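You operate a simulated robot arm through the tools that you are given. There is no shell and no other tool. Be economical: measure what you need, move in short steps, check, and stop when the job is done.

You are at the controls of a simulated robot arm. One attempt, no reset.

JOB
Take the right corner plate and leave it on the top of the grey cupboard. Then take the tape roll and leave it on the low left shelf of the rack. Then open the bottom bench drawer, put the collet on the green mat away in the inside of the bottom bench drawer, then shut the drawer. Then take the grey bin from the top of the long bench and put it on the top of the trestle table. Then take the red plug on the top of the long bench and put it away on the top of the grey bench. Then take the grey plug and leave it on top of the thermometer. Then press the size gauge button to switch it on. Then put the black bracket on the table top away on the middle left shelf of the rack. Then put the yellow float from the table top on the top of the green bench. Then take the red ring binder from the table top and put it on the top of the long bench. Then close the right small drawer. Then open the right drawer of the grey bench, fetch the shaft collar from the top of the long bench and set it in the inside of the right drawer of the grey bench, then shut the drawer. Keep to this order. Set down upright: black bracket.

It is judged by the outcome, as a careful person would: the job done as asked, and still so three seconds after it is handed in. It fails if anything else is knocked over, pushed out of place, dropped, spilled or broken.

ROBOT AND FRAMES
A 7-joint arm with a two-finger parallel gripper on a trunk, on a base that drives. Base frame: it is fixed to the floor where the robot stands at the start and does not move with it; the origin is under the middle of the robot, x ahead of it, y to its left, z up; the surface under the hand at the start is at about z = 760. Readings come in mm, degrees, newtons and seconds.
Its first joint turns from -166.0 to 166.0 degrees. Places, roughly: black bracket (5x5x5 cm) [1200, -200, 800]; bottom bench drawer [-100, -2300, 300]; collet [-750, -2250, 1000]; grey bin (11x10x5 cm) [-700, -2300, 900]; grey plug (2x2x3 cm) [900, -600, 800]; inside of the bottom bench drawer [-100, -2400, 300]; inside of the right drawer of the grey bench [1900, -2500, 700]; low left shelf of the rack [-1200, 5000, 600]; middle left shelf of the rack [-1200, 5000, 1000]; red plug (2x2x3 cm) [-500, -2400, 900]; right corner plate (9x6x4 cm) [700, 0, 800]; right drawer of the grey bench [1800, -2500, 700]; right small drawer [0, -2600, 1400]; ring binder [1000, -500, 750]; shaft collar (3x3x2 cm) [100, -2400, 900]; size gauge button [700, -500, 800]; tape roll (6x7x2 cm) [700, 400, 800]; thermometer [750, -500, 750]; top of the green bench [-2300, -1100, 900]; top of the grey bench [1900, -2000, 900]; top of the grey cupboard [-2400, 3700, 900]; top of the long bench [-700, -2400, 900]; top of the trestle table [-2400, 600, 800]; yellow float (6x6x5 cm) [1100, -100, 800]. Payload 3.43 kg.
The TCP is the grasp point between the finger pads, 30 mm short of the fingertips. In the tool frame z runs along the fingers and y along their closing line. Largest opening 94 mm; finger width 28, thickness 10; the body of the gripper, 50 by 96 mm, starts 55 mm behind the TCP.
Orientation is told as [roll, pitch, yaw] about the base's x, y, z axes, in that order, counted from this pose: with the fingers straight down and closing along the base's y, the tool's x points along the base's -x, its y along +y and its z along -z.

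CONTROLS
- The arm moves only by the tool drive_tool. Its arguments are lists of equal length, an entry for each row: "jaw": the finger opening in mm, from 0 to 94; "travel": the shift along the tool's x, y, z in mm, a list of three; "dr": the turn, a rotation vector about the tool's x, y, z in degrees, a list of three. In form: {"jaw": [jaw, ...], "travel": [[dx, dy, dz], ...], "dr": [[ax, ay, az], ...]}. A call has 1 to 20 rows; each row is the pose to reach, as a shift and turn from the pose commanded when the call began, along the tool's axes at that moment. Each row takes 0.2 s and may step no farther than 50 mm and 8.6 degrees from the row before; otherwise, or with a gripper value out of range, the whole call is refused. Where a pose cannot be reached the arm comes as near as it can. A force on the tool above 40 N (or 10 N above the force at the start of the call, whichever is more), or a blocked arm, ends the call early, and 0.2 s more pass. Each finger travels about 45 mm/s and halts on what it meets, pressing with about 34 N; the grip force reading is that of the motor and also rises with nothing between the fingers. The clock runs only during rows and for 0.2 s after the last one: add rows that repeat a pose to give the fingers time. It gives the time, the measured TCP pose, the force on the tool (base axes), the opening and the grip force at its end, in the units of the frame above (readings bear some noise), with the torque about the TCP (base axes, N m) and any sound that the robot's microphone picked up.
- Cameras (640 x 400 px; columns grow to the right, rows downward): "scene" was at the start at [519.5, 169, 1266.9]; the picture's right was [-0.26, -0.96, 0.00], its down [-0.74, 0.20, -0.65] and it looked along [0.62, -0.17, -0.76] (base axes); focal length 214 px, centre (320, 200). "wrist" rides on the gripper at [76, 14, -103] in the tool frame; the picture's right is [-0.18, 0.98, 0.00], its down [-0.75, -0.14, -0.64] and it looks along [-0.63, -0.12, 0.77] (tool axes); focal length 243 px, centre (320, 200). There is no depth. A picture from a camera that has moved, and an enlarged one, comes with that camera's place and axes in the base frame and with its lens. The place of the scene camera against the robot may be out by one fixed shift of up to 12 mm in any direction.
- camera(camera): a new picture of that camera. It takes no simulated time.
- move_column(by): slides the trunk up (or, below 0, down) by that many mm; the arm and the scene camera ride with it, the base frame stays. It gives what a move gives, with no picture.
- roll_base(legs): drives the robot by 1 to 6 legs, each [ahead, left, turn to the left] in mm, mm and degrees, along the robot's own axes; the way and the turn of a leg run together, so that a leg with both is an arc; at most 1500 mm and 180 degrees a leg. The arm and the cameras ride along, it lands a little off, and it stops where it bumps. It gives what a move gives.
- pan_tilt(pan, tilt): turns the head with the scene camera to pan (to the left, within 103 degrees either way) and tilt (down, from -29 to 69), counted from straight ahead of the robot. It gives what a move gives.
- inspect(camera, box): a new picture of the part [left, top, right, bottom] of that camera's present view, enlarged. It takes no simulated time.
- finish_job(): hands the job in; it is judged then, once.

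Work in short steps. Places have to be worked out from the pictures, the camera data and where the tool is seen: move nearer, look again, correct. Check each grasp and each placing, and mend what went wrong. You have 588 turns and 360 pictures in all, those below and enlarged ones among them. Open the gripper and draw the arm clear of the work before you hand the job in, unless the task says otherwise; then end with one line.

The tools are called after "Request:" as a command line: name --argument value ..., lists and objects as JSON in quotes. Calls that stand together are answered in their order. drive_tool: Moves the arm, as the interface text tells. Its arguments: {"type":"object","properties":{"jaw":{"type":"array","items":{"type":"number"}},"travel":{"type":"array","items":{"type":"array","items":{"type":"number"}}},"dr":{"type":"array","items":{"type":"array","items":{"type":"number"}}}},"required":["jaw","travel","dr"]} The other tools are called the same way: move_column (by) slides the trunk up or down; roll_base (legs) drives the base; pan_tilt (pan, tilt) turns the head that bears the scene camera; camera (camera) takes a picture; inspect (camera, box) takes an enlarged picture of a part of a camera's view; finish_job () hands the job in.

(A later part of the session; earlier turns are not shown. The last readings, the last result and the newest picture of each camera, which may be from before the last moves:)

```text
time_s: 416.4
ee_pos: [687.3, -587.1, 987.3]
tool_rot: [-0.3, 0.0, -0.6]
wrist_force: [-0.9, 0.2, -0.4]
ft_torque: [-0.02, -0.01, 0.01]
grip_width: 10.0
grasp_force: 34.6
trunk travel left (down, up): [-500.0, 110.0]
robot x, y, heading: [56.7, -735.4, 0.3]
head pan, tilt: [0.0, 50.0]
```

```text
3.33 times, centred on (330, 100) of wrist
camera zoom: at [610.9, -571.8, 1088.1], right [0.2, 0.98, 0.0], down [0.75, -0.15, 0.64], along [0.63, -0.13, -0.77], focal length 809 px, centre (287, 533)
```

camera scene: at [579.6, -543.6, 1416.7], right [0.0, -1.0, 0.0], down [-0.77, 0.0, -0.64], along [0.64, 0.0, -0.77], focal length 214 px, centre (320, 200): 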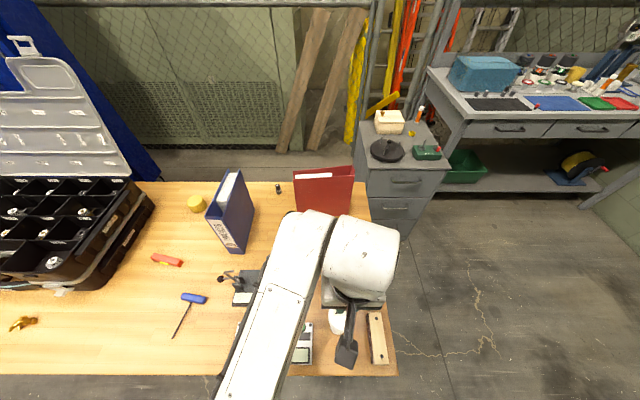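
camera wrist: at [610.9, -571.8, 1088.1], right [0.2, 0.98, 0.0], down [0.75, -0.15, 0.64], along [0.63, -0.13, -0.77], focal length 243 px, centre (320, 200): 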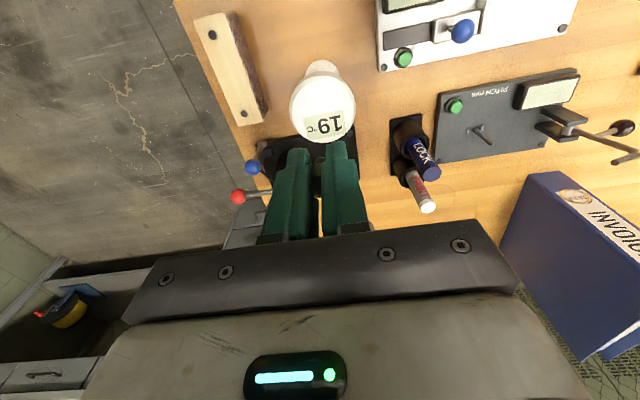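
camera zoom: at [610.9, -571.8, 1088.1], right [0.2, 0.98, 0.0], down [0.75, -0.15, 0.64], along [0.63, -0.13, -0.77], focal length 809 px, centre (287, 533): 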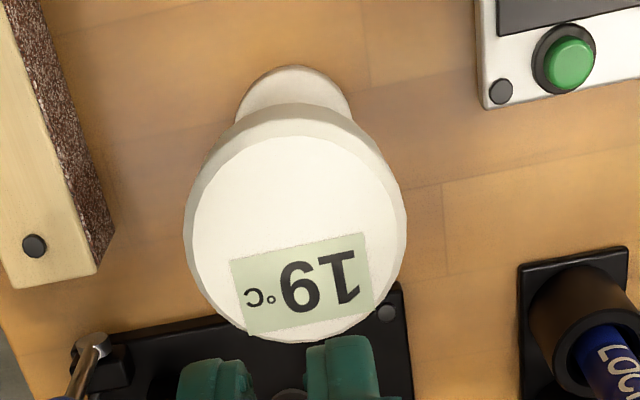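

The disc top is flat, centre ≈ [683, -587], z ≈ 880. Descend to 8 mm above.

Request:
drive_tool --jaw '[0, 0, 0, 0]' --travel '[[4, 0, 20], [4, 0, 40], [4, 0, 58], [4, 0, 58]]' --dr '[[0, 0, 0], [0, 0, 0], [0, 0, 0], [0, 0, 0]]'

Request:
inspect --camera "wrist" --box '[240, 80, 400, 220]'

Request:
inspect --camera "scene" --box '[280, 260, 420, 380]'

```text
time_s: 417.4
ee_pos: [684.9, -587.6, 928.2]
tool_rot: [-0.2, 0.0, -0.7]
wrist_force: [0.5, -0.4, -0.1]
ft_torque: [0.03, -0.02, -0.02]
grip_width: 10.4
grasp_force: 34.6
trunk travel left (down, up): [-500.0, 110.0]
robot x, y, heading: [59.9, -734.7, 0.1]
head pan, tilt: [0.0, 50.0]
```

```text
2.86 times, centred on (320, 150) of wrist
camera zoom: at [607.5, -571.8, 1029.4], right [0.2, 0.98, 0.0], down [0.75, -0.15, 0.64], along [0.63, -0.13, -0.77], focal length 693 px, centre (320, 343)
```

zoom: 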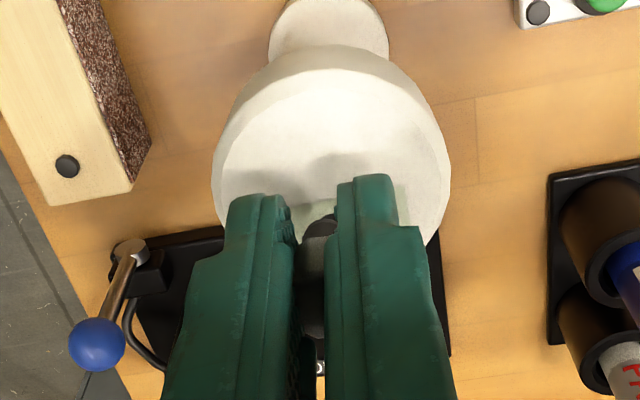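

```text
3.33 times, centred on (350, 320) of scene
camera zoom: at [579.6, -543.6, 1416.7], right [0.0, -1.0, 0.0], down [-0.77, 0.0, -0.64], along [0.64, 0.0, -0.77], focal length 715 px, centre (220, -200)
```

zoom: 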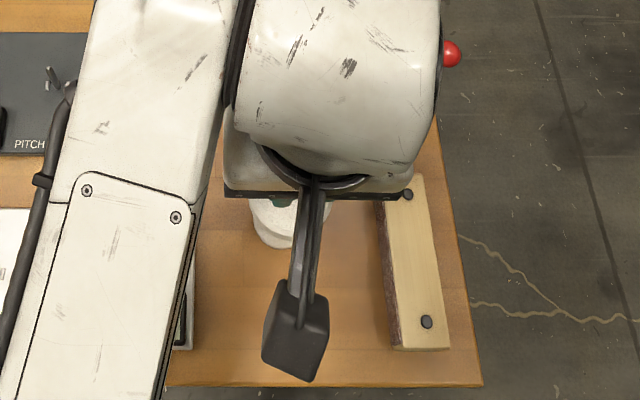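

Shift 4 mm toward the disc centre and lower step by step.

Request:
drive_tool --jaw '[0, 0, 0, 0]' --travel '[[4, 3, 0], [4, 3, 3], [4, 3, 5], [4, 3, 5]]' --dr '[[0, 0, 0], [0, 0, 0], [0, 0, 0], [0, 0, 0]]'

Request:
drive_tool --jaw '[0, 0, 0, 0]' --travel '[[0, 0, 1.5], [0, 0, 3], [0, 0, 4], [0, 0, 4]]' --dr '[[0, 0, 0], [0, 0, 0], [0, 0, 0], [0, 0, 0]]'

Request:
inspect --camera "wrist" --box '[240, 80, 400, 220]'

```text
time_s: 418.4
ee_pos: [680.1, -583.5, 923.2]
tool_rot: [-0.2, 0.0, -0.7]
wrist_force: [0.5, 0.9, 0.5]
ft_torque: [-0.05, 0.05, -0.01]
grip_width: 9.9
grasp_force: 34.2
trunk travel left (down, up): [-500.0, 110.0]
robot x, y, heading: [58.7, -735.6, 0.2]
head pan, tilt: [0.0, 50.0]
```

```text
time_s: 419.4
ee_pos: [681.3, -584.4, 919.1]
tool_rot: [-0.3, 0.0, -0.7]
wrist_force: [0.1, 0.3, -0.3]
ft_torque: [0.05, 0.02, 0.03]
grip_width: 10.0
grasp_force: 33.9
trunk travel left (down, up): [-500.0, 110.0]
robot x, y, heading: [59.8, -734.6, 0.0]
head pan, tilt: [0.0, 50.0]
```

```text
2.86 times, centred on (320, 150) of wrist
camera zoom: at [603.7, -569.0, 1020.3], right [0.2, 0.98, 0.0], down [0.75, -0.15, 0.64], along [0.63, -0.13, -0.77], focal length 693 px, centre (320, 343)
```

zoom: 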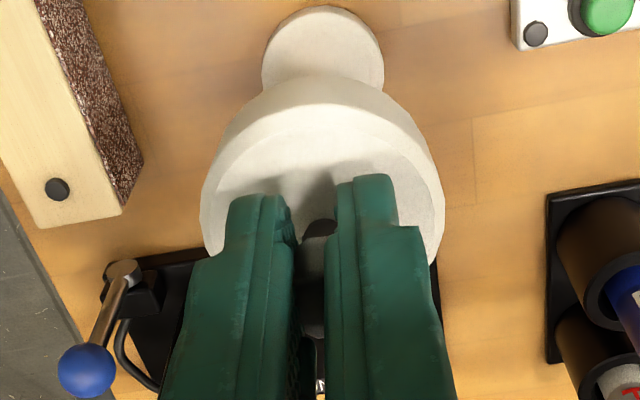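

Request:
drive_tool --jaw '[0, 0, 0, 0]' --travel '[[0, 0, 1.5], [0, 0, 3], [0, 0, 4], [0, 0, 4]]' --dr '[[0, 0, 0], [0, 0, 0], [0, 0, 0], [0, 0, 0]]'

Request:
drive_tool --jaw '[0, 0, 0, 0]' --travel '[[0, 0, 1.5], [0, 0, 3], [0, 0, 4], [0, 0, 4]]' --dr '[[0, 0, 0], [0, 0, 0], [0, 0, 0], [0, 0, 0]]'

Request:
inspect --camera "wrist" --box '[240, 80, 400, 220]'

```text
time_s: 420.4
ee_pos: [680.4, -585.0, 914.5]
tool_rot: [-0.3, -0.1, -0.7]
wrist_force: [0.3, 0.4, 0.1]
ft_torque: [0.02, 0.0, 0.0]
grip_width: 9.9
grasp_force: 33.7
trunk travel left (down, up): [-500.0, 110.0]
robot x, y, heading: [58.6, -736.0, 0.3]
head pan, tilt: [0.0, 50.0]
```

```text
time_s: 421.4
ee_pos: [680.3, -584.9, 912.7]
tool_rot: [-0.2, -0.1, -0.7]
wrist_force: [-0.2, -0.5, 24.4]
ft_torque: [0.0, -0.15, 0.01]
grip_width: 10.3
grasp_force: 34.1
trunk travel left (down, up): [-500.0, 110.0]
robot x, y, heading: [63.1, -737.7, 0.2]
head pan, tilt: [0.0, 50.0]
```

```text
2.86 times, centred on (320, 150) of wrist
camera zoom: at [603.3, -569.0, 1013.6], right [0.2, 0.98, 0.0], down [0.75, -0.15, 0.64], along [0.63, -0.13, -0.77], focal length 693 px, centre (320, 343)
```

zoom: 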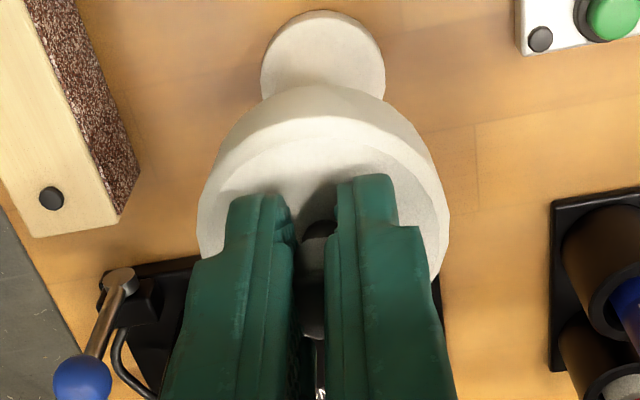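

Contact. Relieve pressure and open slowly, then rise.

Request:
drive_tool --jaw '[0, 0, 12, 18, 26, 32, 32, 32, 32, 32, 32, 32]' --travel '[[0, 0, -1.2], [0, 0, -1.8], [0, 0, -1.8], [0, 0, -1.8], [0, 0, -1.8], [0, 0, -1.8], [0, 0, -1.8], [0, 0, -10], [0, 0, -30], [0, 0, -60], [0, 0, -100], [0, 0, -130]]' --dr '[[0, 0, 0], [0, 0, 0], [0, 0, 0], [0, 0, 0], [0, 0, 0], [0, 0, 0], [0, 0, 0], [0, 0, 0], [0, 0, 0], [0, 0, 0], [0, 0, 0], [0, 0, 0]]'

Request:
camera --camera "wrist"

```text
time_s: 424.0
ee_pos: [680.5, -583.2, 1040.5]
tool_rot: [-0.2, 0.0, -0.7]
wrist_force: [-0.6, -0.3, -0.3]
ft_torque: [-0.01, -0.01, 0.01]
grip_width: 32.1
grasp_force: 0.0
trunk travel left (down, up): [-500.0, 110.0]
robot x, y, heading: [55.8, -738.0, 0.0]
head pan, tilt: [0.0, 50.0]
```

```text
198 pictures are left
camera wrist: at [604.1, -568.6, 1142.7], right [0.2, 0.98, 0.0], down [0.75, -0.15, 0.64], along [0.63, -0.13, -0.77], focal length 243 px, centre (320, 200)
```

wrist: 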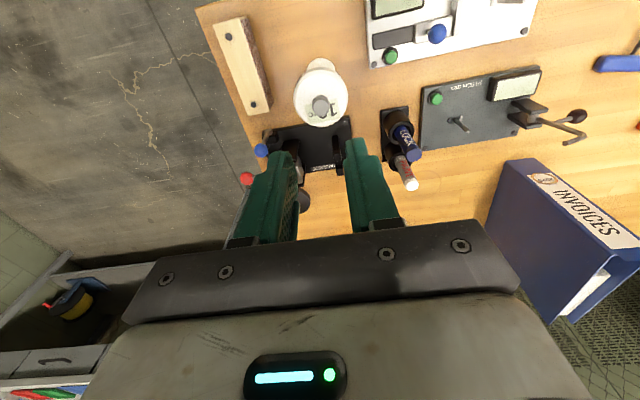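

Grey plug sits on the thermometer. Now look at the size gauge button closely.

Request:
inspect --camera "wrist" --box '[360, 0, 540, 100]'

```text
3.56 times, centred on (450, 50) of wrist
camera zoom: at [604.1, -568.6, 1142.7], right [0.2, 0.98, 0.0], down [0.75, -0.15, 0.64], along [0.63, -0.13, -0.77], focal length 863 px, centre (-142, 733)
```

zoom: 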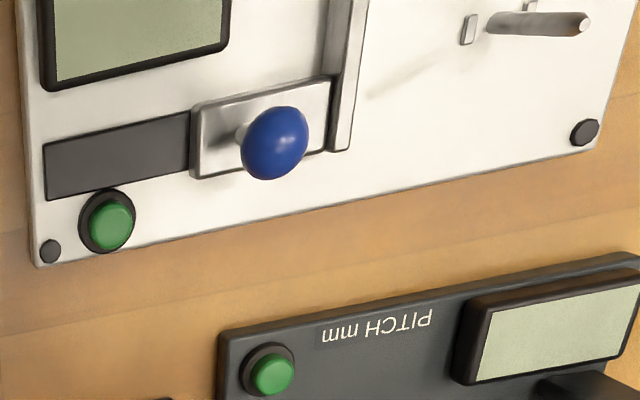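

Button at ≈ [680, -494]; the blue knob is well clear. Close the jaws and move above it, staying away from the thermometer.

Request:
drive_tool --jaw '[20, 10, 0, 0, 0, 0, 0, 0]' --travel '[[0, 35, 0], [0, 70, 0], [0, 94, 20], [0, 94, 60], [0, 94, 100], [0, 94, 140], [0, 94, 170], [0, 94, 170]]' --dr '[[0, 0, 0], [0, 0, 0], [0, 0, 0], [0, 0, 0], [0, 0, 0], [0, 0, 0], [0, 0, 0], [0, 0, 0]]'

Request:
camera --camera "wrist"

Request:
camera --camera "scene"

```text
time_s: 425.8
ee_pos: [681.5, -490.3, 870.5]
tool_rot: [-0.2, 0.1, -0.7]
wrist_force: [0.0, -0.2, -0.5]
ft_torque: [0.01, -0.02, 0.01]
grip_width: 0.0
grasp_force: 32.8
trunk travel left (down, up): [-500.0, 110.0]
robot x, y, heading: [55.4, -737.2, 0.4]
head pan, tilt: [0.0, 50.0]
```

```text
196 pictures are left
camera wrist: at [605.3, -474.8, 971.4], right [0.2, 0.98, 0.0], down [0.75, -0.15, 0.64], along [0.63, -0.13, -0.77], focal length 243 px, centre (320, 200)
```

wrist: 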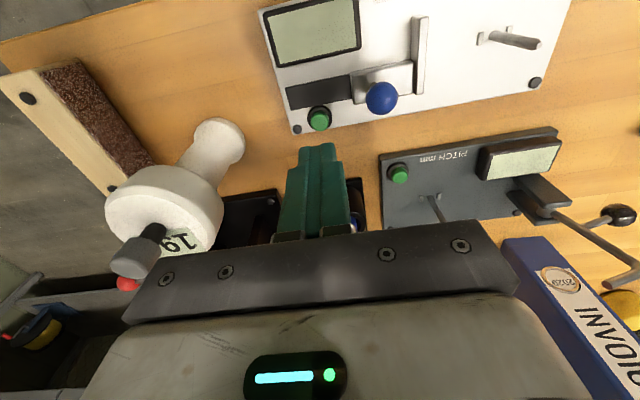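

```text
195 pictures are left
camera scene: at [579.6, -543.6, 1416.7], right [0.0, -1.0, 0.0], down [-0.77, 0.0, -0.64], along [0.64, 0.0, -0.77], focal length 214 px, centre (320, 200)
```

scene: 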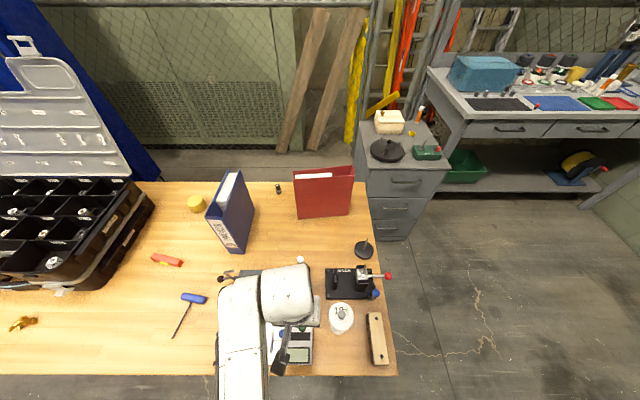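

Directly above. Descend to press, stepping and watching the force.

Request:
drive_tool --jaw '[0, 0, 0, 0]' --travel '[[2, -2, 20], [2, -2, 40], [2, -2, 48], [2, -2, 48]]' --dr '[[0, 0, 0], [0, 0, 0], [0, 0, 0], [0, 0, 0]]'

Request:
drive_tool --jaw '[0, 0, 0, 0, 0, 0]' --travel '[[0, 0, 2], [0, 0, 4], [0, 0, 6], [0, 0, 8], [0, 0, 10], [0, 0, 10]]' --dr '[[0, 0, 0], [0, 0, 0], [0, 0, 0], [0, 0, 0], [0, 0, 0], [0, 0, 0]]'

Request:
camera --camera "wrist"

```text
time_s: 426.8
ee_pos: [679.6, -492.9, 823.5]
tool_rot: [-0.2, 0.0, -0.7]
wrist_force: [-0.7, 0.9, -0.4]
ft_torque: [0.01, -0.02, 0.01]
grip_width: 0.0
grasp_force: 33.1
trunk travel left (down, up): [-500.0, 110.0]
robot x, y, heading: [59.3, -734.9, 0.4]
head pan, tilt: [0.0, 50.0]
```

```text
time_s: 428.2
ee_pos: [680.7, -492.6, 813.1]
tool_rot: [-0.2, 0.0, -0.7]
wrist_force: [0.4, 0.5, 1.1]
ft_torque: [-0.01, 0.0, 0.0]
grip_width: 0.1
grasp_force: 32.9
trunk travel left (down, up): [-500.0, 110.0]
robot x, y, heading: [54.3, -733.5, 0.3]
head pan, tilt: [0.0, 50.0]
```

```text
194 pictures are left
camera wrist: at [602.8, -477.4, 914.2], right [0.2, 0.98, 0.0], down [0.75, -0.15, 0.64], along [0.63, -0.13, -0.77], focal length 243 px, centre (320, 200)
```

wrist: 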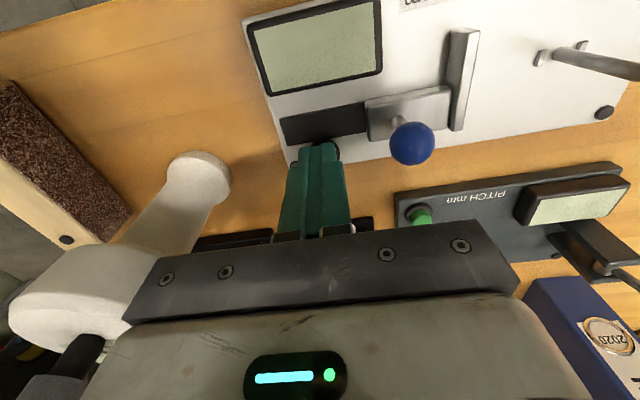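

Request:
drive_tool --jaw '[0, 0, 0, 0, 0, 0]' --travel '[[0, 0, 1.5], [0, 0, 3], [0, 0, 4.5], [0, 0, 6], [0, 0, 7.5], [0, 0, 7.5]]' --dr '[[0, 0, 0], [0, 0, 0], [0, 0, 0], [0, 0, 0], [0, 0, 0], [0, 0, 0]]'

Request:
camera --camera "wrist"

```text
time_s: 429.6
ee_pos: [679.8, -493.5, 807.7]
tool_rot: [-0.1, -0.2, -0.7]
wrist_force: [2.3, -1.1, 26.5]
ft_torque: [0.05, -0.16, 0.01]
grip_width: 0.0
grasp_force: 32.8
trunk travel left (down, up): [-500.0, 110.0]
robot x, y, heading: [55.4, -738.7, 0.3]
head pan, tilt: [0.0, 50.0]
heard: click
```

```text
193 pictures are left
camera wrist: at [602.4, -477.4, 907.5], right [0.2, 0.98, 0.0], down [0.75, -0.15, 0.64], along [0.63, -0.13, -0.76], focal length 243 px, centre (320, 200)
```

wrist: 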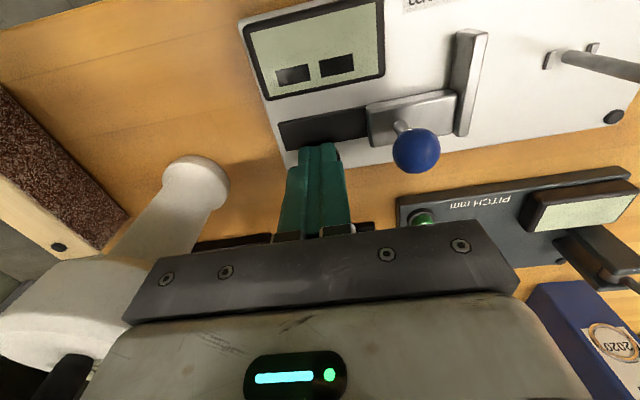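

Click heard and the display lit up with segments. Rise straight up and check it stays on.

Request:
drive_tool --jaw '[0, 0, 0, 0, 0, 0]' --travel '[[0, 0, -20], [0, 0, -60], [0, 0, -100], [0, 0, -145], [0, 0, -190], [0, 0, -230]]' --dr '[[0, 0, 0], [0, 0, 0], [0, 0, 0], [0, 0, 0], [0, 0, 0], [0, 0, 0]]'

Request:
camera --camera "wrist"

Request:
inspect --camera "scene" --box '[180, 160, 380, 300]'

```text
time_s: 431.0
ee_pos: [678.8, -492.5, 1036.4]
tool_rot: [-0.2, 0.0, -0.7]
wrist_force: [-0.6, -0.1, 0.3]
ft_torque: [0.01, -0.02, 0.04]
grip_width: 0.0
grasp_force: 32.9
trunk travel left (down, up): [-500.0, 110.0]
robot x, y, heading: [54.4, -737.6, 0.4]
head pan, tilt: [0.0, 50.0]
```

```text
192 pictures are left
camera wrist: at [603.2, -477.2, 1137.4], right [0.2, 0.98, 0.0], down [0.75, -0.15, 0.64], along [0.63, -0.13, -0.77], focal length 243 px, centre (320, 200)
```

wrist: 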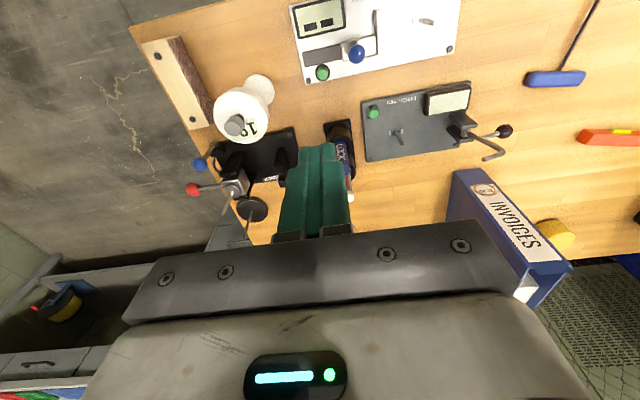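

```text
2.86 times, centred on (280, 230) of scene
camera zoom: at [579.6, -543.7, 1416.6], right [0.0, -1.0, 0.0], down [-0.77, 0.0, -0.64], along [0.64, 0.0, -0.77], focal length 613 px, centre (434, 114)
```

zoom: 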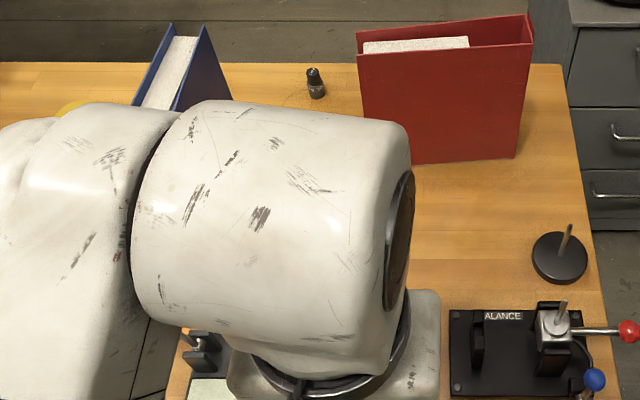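

The size gauge is on. Now drive left to look for the black bracket and yellow float at the back of the table.

Request:
roll_base --legs '[[-150, 0, 0], [0, 400, 0]]'

Request:
pan_tilt --pan -10 --tilt 35

Request:
camera --camera "scene"

Request:
camera --camera "wrist"

```text
time_s: 434.5
ee_pos: [528.8, -90.9, 1034.8]
tool_rot: [-0.2, -0.1, -0.6]
wrist_force: [1.0, 0.3, 0.2]
ft_torque: [0.01, 0.03, 0.0]
grip_width: 0.0
grasp_force: 32.8
trunk travel left (down, up): [-500.0, 110.0]
robot x, y, heading: [-91.8, -335.3, 0.4]
head pan, tilt: [0.0, 50.0]
```

```text
time_s: 435.3
ee_pos: [528.1, -90.3, 1036.8]
tool_rot: [-0.2, 0.0, -0.5]
wrist_force: [0.4, 0.0, -0.6]
ft_torque: [0.02, 0.01, -0.02]
grip_width: 0.0
grasp_force: 33.2
trunk travel left (down, up): [-500.0, 110.0]
robot x, y, heading: [-94.5, -335.8, 0.2]
head pan, tilt: [-10.0, 35.0]
```

```text
190 pictures are left
camera scene: at [437.8, -157.4, 1438.4], right [-0.17, -0.99, 0.0], down [-0.57, 0.1, -0.82], along [0.81, -0.14, -0.57], focal length 214 px, centre (320, 200)
```

scene: 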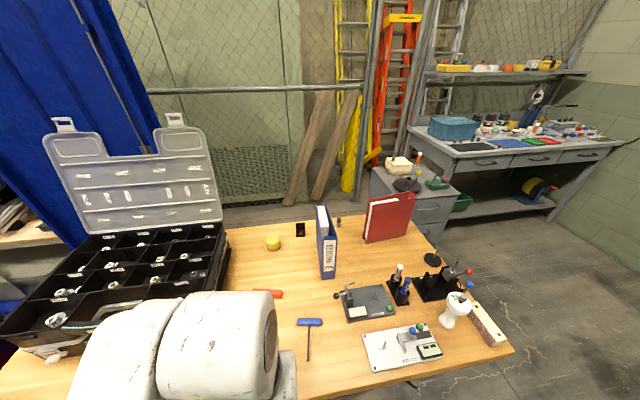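

```text
189 pictures are left
camera wrist: at [451.5, -75.3, 1137.0], right [0.19, 0.98, 0.0], down [0.75, -0.15, 0.64], along [0.63, -0.13, -0.77], focal length 243 px, centre (320, 200)
```

wrist: 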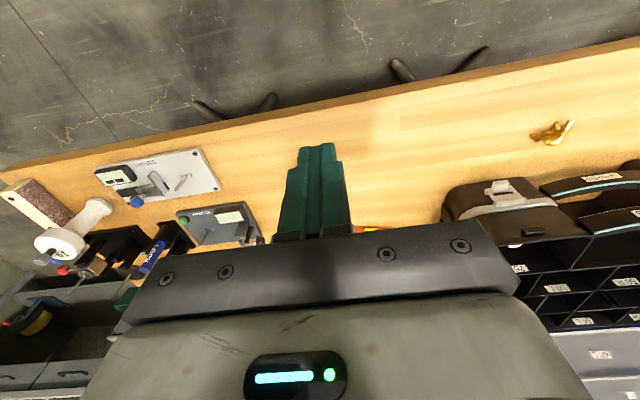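

Request:
inspect --camera "scene" --box '[250, 190, 370, 290]'

Request:
inspect --camera "scene" --box '[340, 170, 480, 270]'

```text
4.00 times, centred on (310, 240) of scene
camera zoom: at [437.8, -157.4, 1438.4], right [-0.17, -0.99, 0.0], down [-0.57, 0.1, -0.82], along [0.81, -0.14, -0.57], focal length 858 px, centre (360, 40)
```

zoom: 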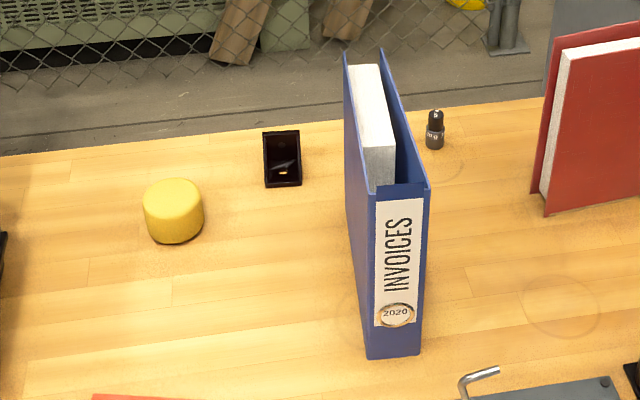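

```text
4.00 times, centred on (410, 220) of scene
camera zoom: at [437.8, -157.4, 1438.4], right [-0.17, -0.99, 0.0], down [-0.57, 0.1, -0.82], along [0.81, -0.14, -0.57], focal length 858 px, centre (-40, 120)
```

zoom: 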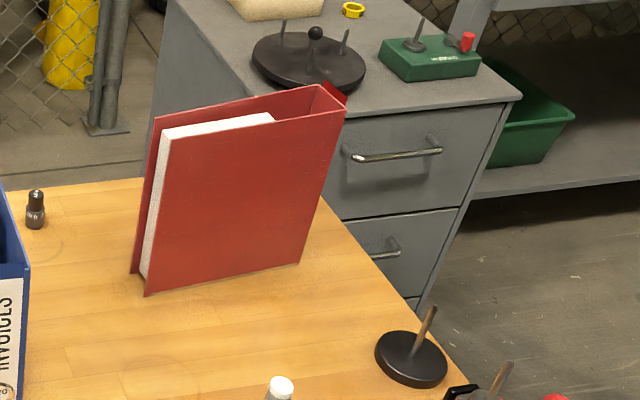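

The bracket is at ≈ [1150, -193] next to the blue binder, yellow float ≈ [1090, -72], red binder ≈ x 1042–1080, y -464…-648. The bracket needs a long reach: I'll spin the tool 90° (closing along x, camera away from the binder), centre it, and roll closer.

Request:
drive_tool --jaw '[20, 40, 60, 70, 70, 70, 70, 70, 70, 70, 70, 70]' --travel '[[0, -25, -5], [0, -50, -10], [0, -75, -15], [0, -100, -20], [0, -125, -25], [0, -150, -30], [0, -175, -35], [0, -200, -40], [0, -225, -45], [0, -245, -50], [0, -245, -50], [0, -245, -50]]' --dr '[[0, 0, 8], [0, 0, 16], [0, 0, 24], [0, 0, 32], [0, 0, 40], [0, 0, 48], [0, 0, 56], [0, 0, 64], [0, 0, 72], [0, 0, 80], [0, 0, 88], [0, 0, 89.5]]'

Request:
roll_base --legs '[[0, 143, 0], [200, 0, 0]]'

Request:
camera --camera "scene"

Request:
camera --camera "wrist"

```text
time_s: 437.9
ee_pos: [526.6, -336.8, 1087.6]
tool_rot: [-0.1, -0.2, -90.2]
wrist_force: [0.3, -0.6, 0.0]
ft_torque: [0.0, 0.02, 0.0]
grip_width: 70.1
grasp_force: 0.0
trunk travel left (down, up): [-500.0, 110.0]
robot x, y, heading: [-93.4, -335.6, 0.4]
head pan, tilt: [-10.0, 35.0]
```

```text
time_s: 440.4
ee_pos: [726.5, -191.2, 1087.4]
tool_rot: [0.0, -0.2, -90.0]
wrist_force: [-0.3, -0.6, -0.4]
ft_torque: [0.03, 0.01, 0.0]
grip_width: 70.0
grasp_force: 0.1
trunk travel left (down, up): [-500.0, 110.0]
robot x, y, heading: [107.1, -187.1, 0.5]
head pan, tilt: [-10.0, 35.0]
```

```text
186 pictures are left
camera scene: at [638.2, -13.0, 1438.5], right [-0.17, -0.99, 0.0], down [-0.57, 0.1, -0.82], along [0.81, -0.14, -0.57], focal length 214 px, centre (320, 200)
```

scene: 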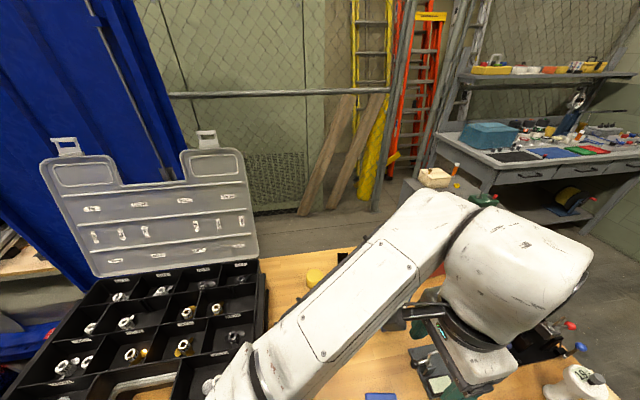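

```text
185 pictures are left
camera wrist: at [739.9, -114.6, 1188.1], right [0.98, -0.19, 0.0], down [-0.14, -0.75, 0.65], along [-0.12, -0.63, -0.76], focal length 243 px, centre (320, 200)
```

wrist: 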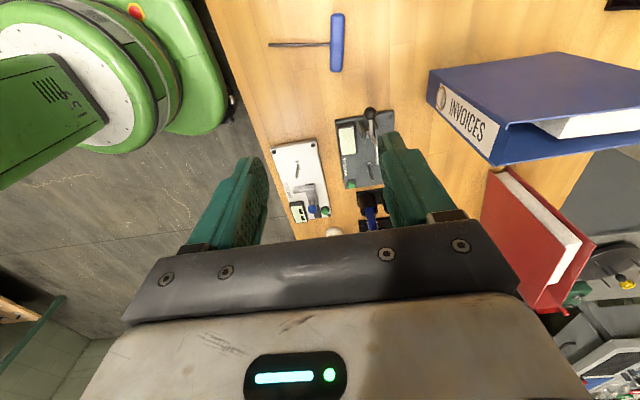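

Bracket edge is just visible beyond the blue binder. Roll 90 mm closer, then extend the arm at z ≈ 1087 above the binder height.

Request:
roll_base --legs '[[90, 0, 0]]'

Request:
drive_tool --jaw '[70, 70, 70, 70, 70, 70, 70]' --travel '[[0, 45, 0], [0, 90, 0], [0, 135, 0], [0, 180, 0], [0, 225, 0], [0, 260, 0], [0, 260, 0]]' --dr '[[0, 0, 0], [0, 0, 0], [0, 0, 0], [0, 0, 0], [0, 0, 0], [0, 0, 0], [0, 0, 0]]'

Request:
camera --camera "wrist"

Request:
camera --camera "scene"

```text
time_s: 441.5
ee_pos: [818.2, -190.6, 1086.9]
tool_rot: [0.1, -0.2, -90.1]
wrist_force: [0.3, 0.0, 0.0]
ft_torque: [0.02, -0.01, -0.01]
grip_width: 69.9
grasp_force: 0.0
trunk travel left (down, up): [-500.0, 110.0]
robot x, y, heading: [200.6, -190.1, 0.2]
head pan, tilt: [-10.0, 35.0]
```

```text
time_s: 443.1
ee_pos: [1076.8, -192.7, 1087.2]
tool_rot: [0.0, -0.3, -90.2]
wrist_force: [-0.6, 0.3, -0.7]
ft_torque: [0.02, 0.0, -0.01]
grip_width: 69.9
grasp_force: 0.0
trunk travel left (down, up): [-500.0, 110.0]
robot x, y, heading: [198.5, -188.2, 0.3]
head pan, tilt: [-10.0, 35.0]
```

```text
184 pictures are left
camera wrist: at [1090.4, -115.3, 1188.0], right [0.98, -0.19, 0.0], down [-0.14, -0.75, 0.64], along [-0.12, -0.63, -0.76], focal length 243 px, centre (320, 200)
```

wrist: 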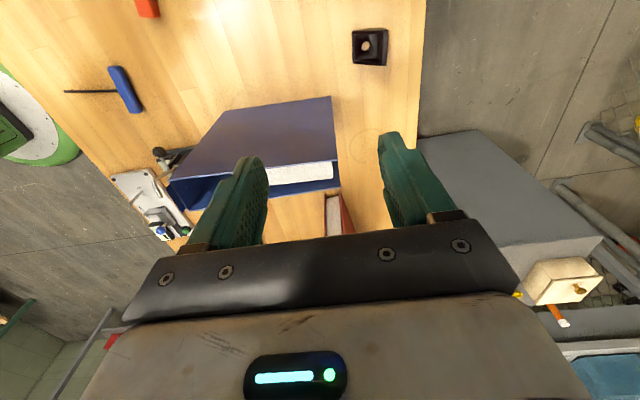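

```text
183 pictures are left
camera scene: at [729.1, -13.1, 1438.4], right [-0.17, -0.99, 0.0], down [-0.57, 0.1, -0.82], along [0.81, -0.14, -0.57], focal length 214 px, centre (320, 200)
```

scene: 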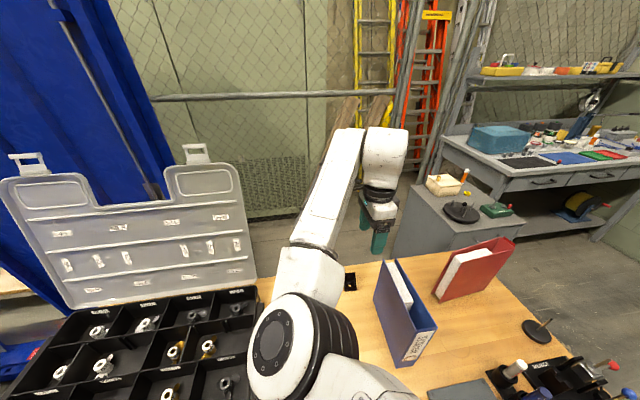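

Request:
inspect --camera "wrist" --box '[320, 10, 420, 90]'

Request:
inspect --camera "scene" --box '[320, 250, 400, 310]'

```text
5.00 times, centred on (370, 50) of wrist
camera zoom: at [1090.4, -115.3, 1188.0], right [0.98, -0.19, 0.0], down [-0.14, -0.75, 0.64], along [-0.12, -0.63, -0.76], focal length 1213 px, centre (70, 950)
```

zoom: 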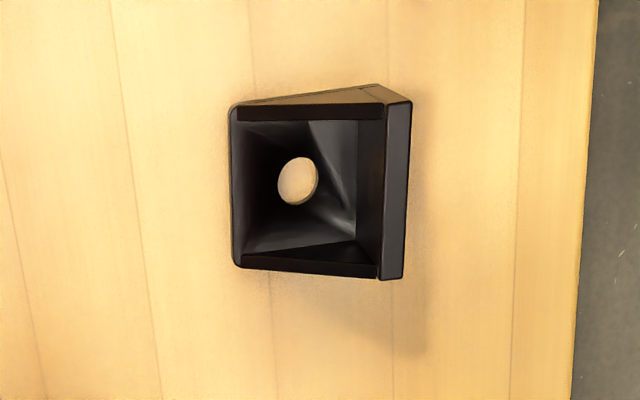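

```text
6.67 times, centred on (360, 280) of scene
camera zoom: at [729.1, -13.1, 1438.4], right [-0.17, -0.99, 0.0], down [-0.57, 0.1, -0.82], along [0.81, -0.14, -0.57], focal length 1430 px, centre (53, -333)
```

zoom: 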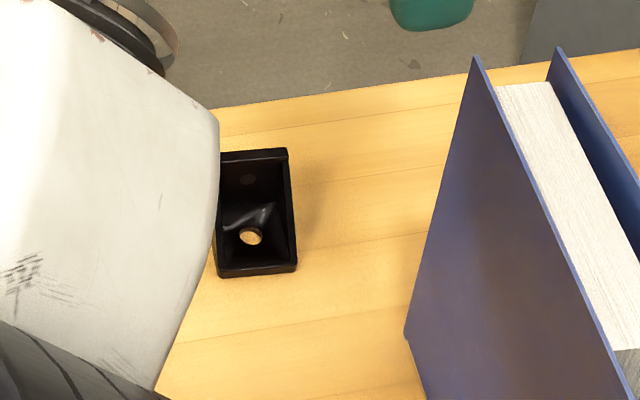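

The bracket has an upright back plate at x ≈ 1165 with side gussets. I'll grip that plate (closing along x) from above. Move over it and descend partway.

Request:
drive_tool --jaw '[60, 50, 40, 40, 40, 40, 40]' --travel '[[3, 40, 10], [6, 80, 25], [8, 88, 60], [8, 88, 105], [8, 88, 150], [8, 88, 180], [8, 88, 180]]' --dr '[[0, 0, 0], [0, 0, 0], [0, 0, 0], [0, 0, 0], [0, 0, 0], [0, 0, 0], [0, 0, 0]]'

Request:
camera --camera "wrist"

Request:
camera --camera "scene"

```text
time_s: 444.7
ee_pos: [1164.2, -184.4, 905.8]
tool_rot: [0.1, -0.3, -90.1]
wrist_force: [-0.6, -0.2, -0.1]
ft_torque: [-0.01, 0.02, -0.01]
grip_width: 40.1
grasp_force: 0.0
trunk travel left (down, up): [-500.0, 110.0]
robot x, y, heading: [196.5, -192.8, 0.3]
head pan, tilt: [-10.0, 35.0]
```

```text
180 pictures are left
camera wrist: at [1178.5, -108.3, 1008.2], right [0.98, -0.19, 0.0], down [-0.14, -0.75, 0.64], along [-0.12, -0.63, -0.76], focal length 243 px, centre (320, 200)
```

wrist: 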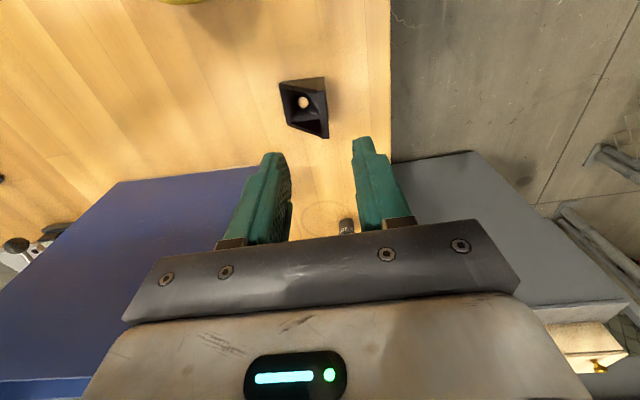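

```text
179 pictures are left
camera scene: at [729.1, -13.1, 1438.4], right [-0.17, -0.99, 0.0], down [-0.57, 0.1, -0.82], along [0.81, -0.14, -0.57], focal length 214 px, centre (320, 200)
```

scene: 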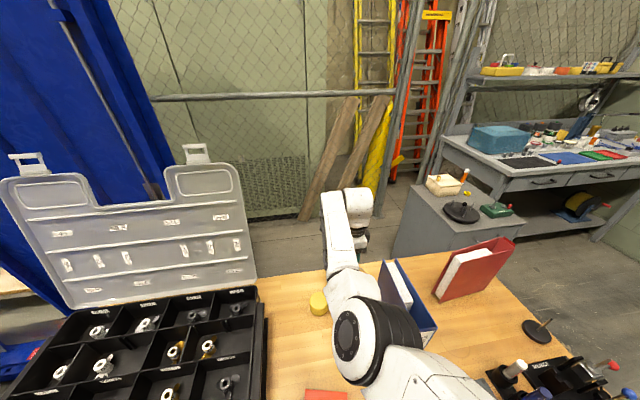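

Well aligned (wall at ≈ [1167, -180]). Descend to z ≈ 845.

Request:
drive_tool --jaw '[40, 40, 40, 40]' --travel '[[3, 3, 20], [3, 3, 40], [3, 3, 60], [3, 3, 60]]' --dr '[[0, 0, 0], [0, 0, 0], [0, 0, 0], [0, 0, 0]]'

Request:
camera --camera "wrist"

Request:
camera --camera "scene"

```text
time_s: 445.7
ee_pos: [1167.2, -182.6, 846.5]
tool_rot: [0.1, -0.3, -90.2]
wrist_force: [0.7, -0.7, 0.4]
ft_torque: [0.01, 0.0, 0.0]
grip_width: 40.2
grasp_force: 0.0
trunk travel left (down, up): [-500.0, 110.0]
robot x, y, heading: [195.3, -194.5, 0.3]
head pan, tilt: [-10.0, 35.0]
```

```text
178 pictures are left
camera wrist: at [1181.3, -105.9, 947.6], right [0.98, -0.19, 0.0], down [-0.14, -0.75, 0.65], along [-0.12, -0.63, -0.76], focal length 243 px, centre (320, 200)
```

wrist: 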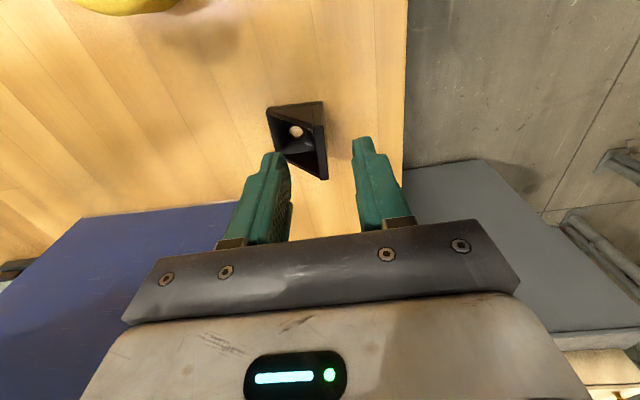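

```text
177 pictures are left
camera scene: at [729.1, -13.1, 1438.4], right [-0.17, -0.99, 0.0], down [-0.57, 0.1, -0.82], along [0.81, -0.14, -0.57], focal length 214 px, centre (320, 200)
```

scene: 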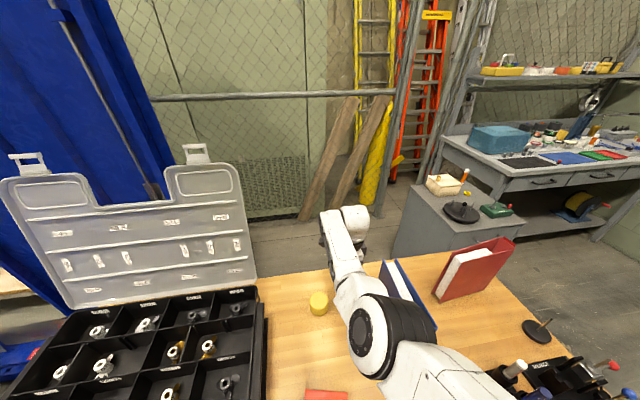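

Slight correction (+3 x, +4 y) and descend with the inner finger inside the bracket.

Request:
drive_tool --jaw '[40, 40, 40, 40, 40]' --travel '[[4, 3, 5], [4, 3, 14], [4, 3, 23], [4, 3, 32], [4, 3, 32]]' --dr '[[0, 0, 0], [0, 0, 0], [0, 0, 0], [0, 0, 0], [0, 0, 0]]'

Request:
camera --camera "wrist"

```text
time_s: 446.9
ee_pos: [1170.6, -178.4, 815.5]
tool_rot: [0.0, -0.1, -90.1]
wrist_force: [-4.8, 0.9, 9.5]
ft_torque: [0.12, 0.32, 0.01]
grip_width: 42.3
grasp_force: 1.8
trunk travel left (down, up): [-500.0, 110.0]
robot x, y, heading: [198.3, -187.7, 0.2]
head pan, tilt: [-10.0, 35.0]
```

```text
176 pictures are left
camera wrist: at [1184.1, -101.5, 916.5], right [0.98, -0.19, 0.0], down [-0.14, -0.75, 0.64], along [-0.12, -0.63, -0.76], focal length 243 px, centre (320, 200)
```

wrist: 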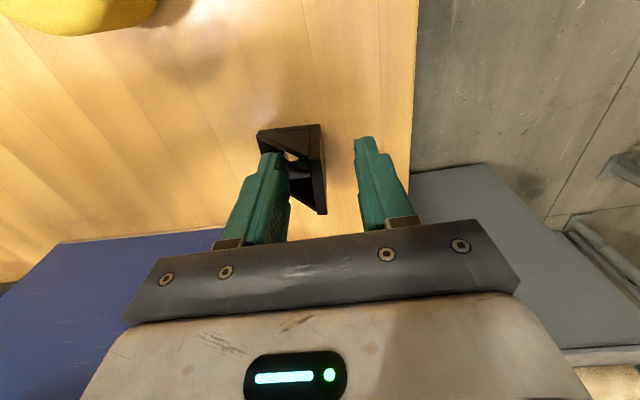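

The inner finger touched a gusset; the plate is centred nearer [1172, -174]. Rise, shift, narrow the jaws a bit, and retry.

Request:
drive_tool --jaw '[40, 34, 34, 34, 34, 34, 34]' --travel '[[0, 0, -15], [2, 1, -20], [5, 2, -20], [5, 2, -8], [5, 2, -2], [5, 2, 3], [5, 2, 3]]' --dr '[[0, 0, 0], [0, 0, 0], [0, 0, 0], [0, 0, 0], [0, 0, 0], [0, 0, 0], [0, 0, 0]]'

Request:
inspect --camera "wrist" --box '[220, 90, 420, 230]'

```text
time_s: 448.5
ee_pos: [1173.1, -173.5, 811.8]
tool_rot: [-0.1, -0.2, -90.2]
wrist_force: [-0.8, 0.0, 0.2]
ft_torque: [0.03, -0.01, 0.0]
grip_width: 34.6
grasp_force: 0.4
trunk travel left (down, up): [-500.0, 110.0]
robot x, y, heading: [196.6, -188.9, 0.2]
head pan, tilt: [-10.0, 35.0]
```

```text
2.86 times, centred on (320, 160) of wrist
camera zoom: at [1186.1, -96.8, 911.6], right [0.98, -0.19, 0.0], down [-0.14, -0.75, 0.64], along [-0.12, -0.63, -0.76], focal length 693 px, centre (320, 314)
```

zoom: 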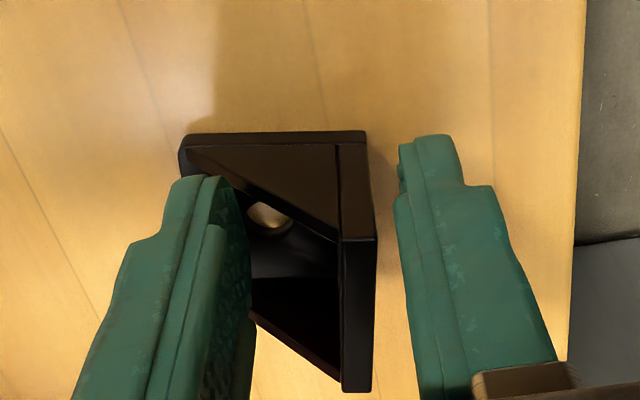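

The inner finger is now inside, no contact. Shift +6 mm x to centre the plate and close.

Request:
drive_tool --jaw '[34, 34, 24, 14, 5, 0, 0, 0]' --travel '[[0, 3, 0], [0, 6, 0], [0, 6, 0], [0, 6, 0], [0, 6, 0], [0, 6, 0], [0, 6, 0], [0, 6, 0]]' --dr '[[0, 0, 0], [0, 0, 0], [0, 0, 0], [0, 0, 0], [0, 0, 0], [0, 0, 0], [0, 0, 0], [0, 0, 0]]'

Request:
camera --camera "wrist"

```text
time_s: 450.3
ee_pos: [1181.1, -176.5, 816.1]
tool_rot: [0.8, -0.3, -90.7]
wrist_force: [0.0, -1.3, 8.3]
ft_torque: [-0.1, 0.35, 0.07]
grip_width: 21.7
grasp_force: 33.9
out of reach, approached as far as the arm can: row 2
trunk travel left (down, up): [-500.0, 110.0]
robot x, y, heading: [195.5, -189.4, 0.2]
head pan, tilt: [-10.0, 35.0]
```

```text
174 pictures are left
camera wrist: at [1194.2, -99.6, 917.5], right [0.98, -0.19, 0.01], down [-0.16, -0.75, 0.64], along [-0.11, -0.63, -0.76], focal length 243 px, centre (320, 200)
```

wrist: 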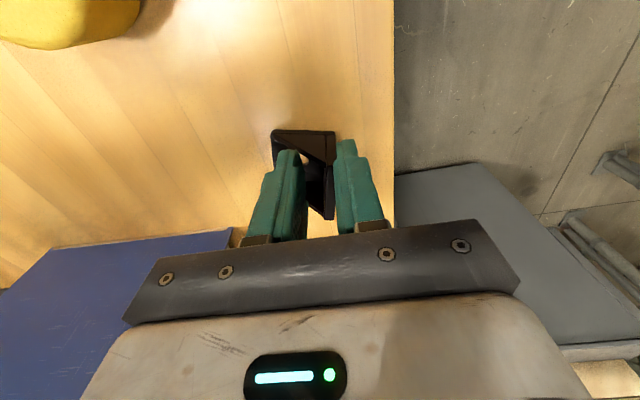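

Gripped at 21.7 mm (wedged between plate and gusset). Lift a little to test.

Request:
drive_tool --jaw '[0, 0, 0, 0, 0]' --travel '[[0, 0, -5], [0, -2, -12], [0, -4, -20], [0, -6, -28], [0, -6, -28]]' --dr '[[0, 0, 0], [0, 0, 0], [0, 0, 0], [0, 0, 0], [0, 0, 0]]'

Request:
inspect --camera "wrist" --box '[220, 90, 420, 230]'

```text
time_s: 451.5
ee_pos: [1172.8, -173.7, 839.3]
tool_rot: [-0.2, -0.2, -90.2]
wrist_force: [0.1, 0.6, -1.4]
ft_torque: [0.0, -0.03, 0.0]
grip_width: 16.4
grasp_force: 34.2
trunk travel left (down, up): [-500.0, 110.0]
robot x, y, heading: [196.5, -186.5, 0.2]
head pan, tilt: [-10.0, 35.0]
```

```text
2.86 times, centred on (320, 160) of wrist
camera zoom: at [1186.4, -96.7, 940.7], right [0.98, -0.19, 0.0], down [-0.14, -0.75, 0.65], along [-0.12, -0.63, -0.76], focal length 693 px, centre (320, 314)
```

zoom: 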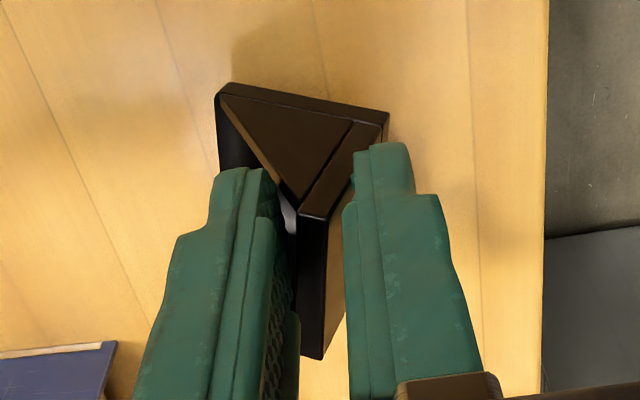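

The bracket is twisting in the grip; I'll set it back down and re-approach with a better grasp.

Request:
drive_tool --jaw '[0, 0, 0, 0]' --travel '[[0, 0, 8], [0, 0, 15], [0, 0, 20], [0, 0, 20]]' --dr '[[0, 0, 0], [0, 0, 0], [0, 0, 0], [0, 0, 0]]'

Request:
camera --camera "wrist"

```text
time_s: 452.5
ee_pos: [1175.0, -173.0, 822.3]
tool_rot: [0.3, -0.2, -90.1]
wrist_force: [8.1, -0.6, 22.7]
ft_torque: [0.3, 0.28, -0.1]
grip_width: 15.6
grasp_force: 34.0
trunk travel left (down, up): [-500.0, 110.0]
robot x, y, heading: [199.9, -189.7, 0.3]
head pan, tilt: [-10.0, 35.0]
```

```text
172 pictures are left
camera wrist: at [1187.7, -96.6, 924.1], right [0.98, -0.19, 0.01], down [-0.15, -0.75, 0.64], along [-0.12, -0.63, -0.76], focal length 243 px, centre (320, 200)
```

wrist: 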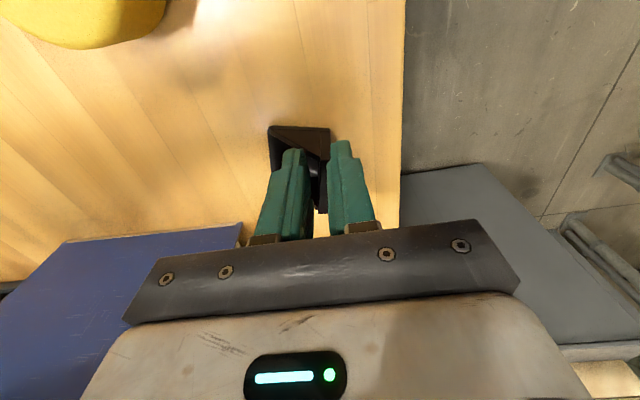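

It is back on the table. Open and rise to inspect.

Request:
drive_tool --jaw '[18, 24, 32, 40, 40, 40, 40, 40]' --travel '[[0, 0, -1.5], [0, 0, -1.5], [0, 0, -1.5], [0, 0, -1.5], [0, 0, -20], [0, 0, -50], [0, 0, -80], [0, 0, -100]]' --dr '[[0, 0, 0], [0, 0, 0], [0, 0, 0], [0, 0, 0], [0, 0, 0], [0, 0, 0], [0, 0, 0], [0, 0, 0]]'

Request:
camera --camera "wrist"

Request:
inspect --camera "wrist" --box '[270, 50, 370, 150]'

```text
time_s: 454.3
ee_pos: [1172.7, -172.7, 920.7]
tool_rot: [0.0, -0.3, -90.1]
wrist_force: [-0.4, 0.4, -0.1]
ft_torque: [0.02, 0.03, -0.04]
grip_width: 39.9
grasp_force: 0.1
trunk travel left (down, up): [-500.0, 110.0]
robot x, y, heading: [197.4, -189.9, 0.3]
head pan, tilt: [-10.0, 35.0]
```

```text
171 pictures are left
camera wrist: at [1186.6, -95.8, 1022.2], right [0.98, -0.19, 0.0], down [-0.14, -0.75, 0.65], along [-0.12, -0.63, -0.76], focal length 243 px, centre (320, 200)
```

wrist: 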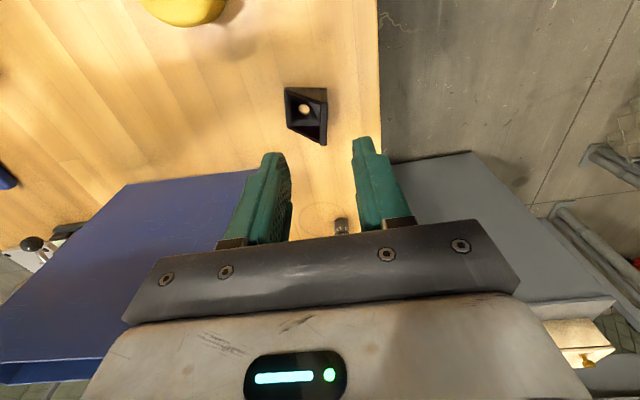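

```text
4.00 times, centred on (320, 100) of wrist
camera zoom: at [1186.6, -95.8, 1022.2], right [0.98, -0.19, 0.0], down [-0.14, -0.75, 0.65], along [-0.12, -0.63, -0.76], focal length 970 px, centre (320, 600)
```

zoom: 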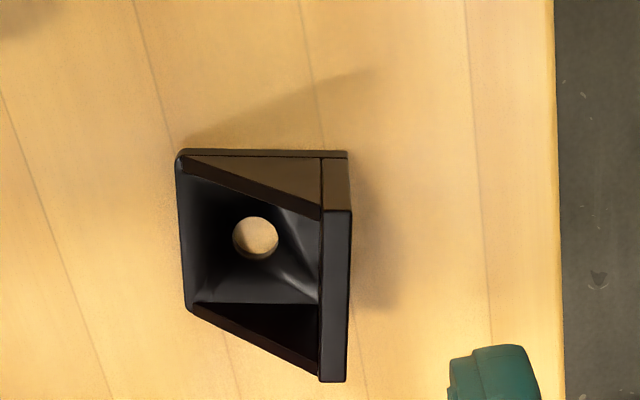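

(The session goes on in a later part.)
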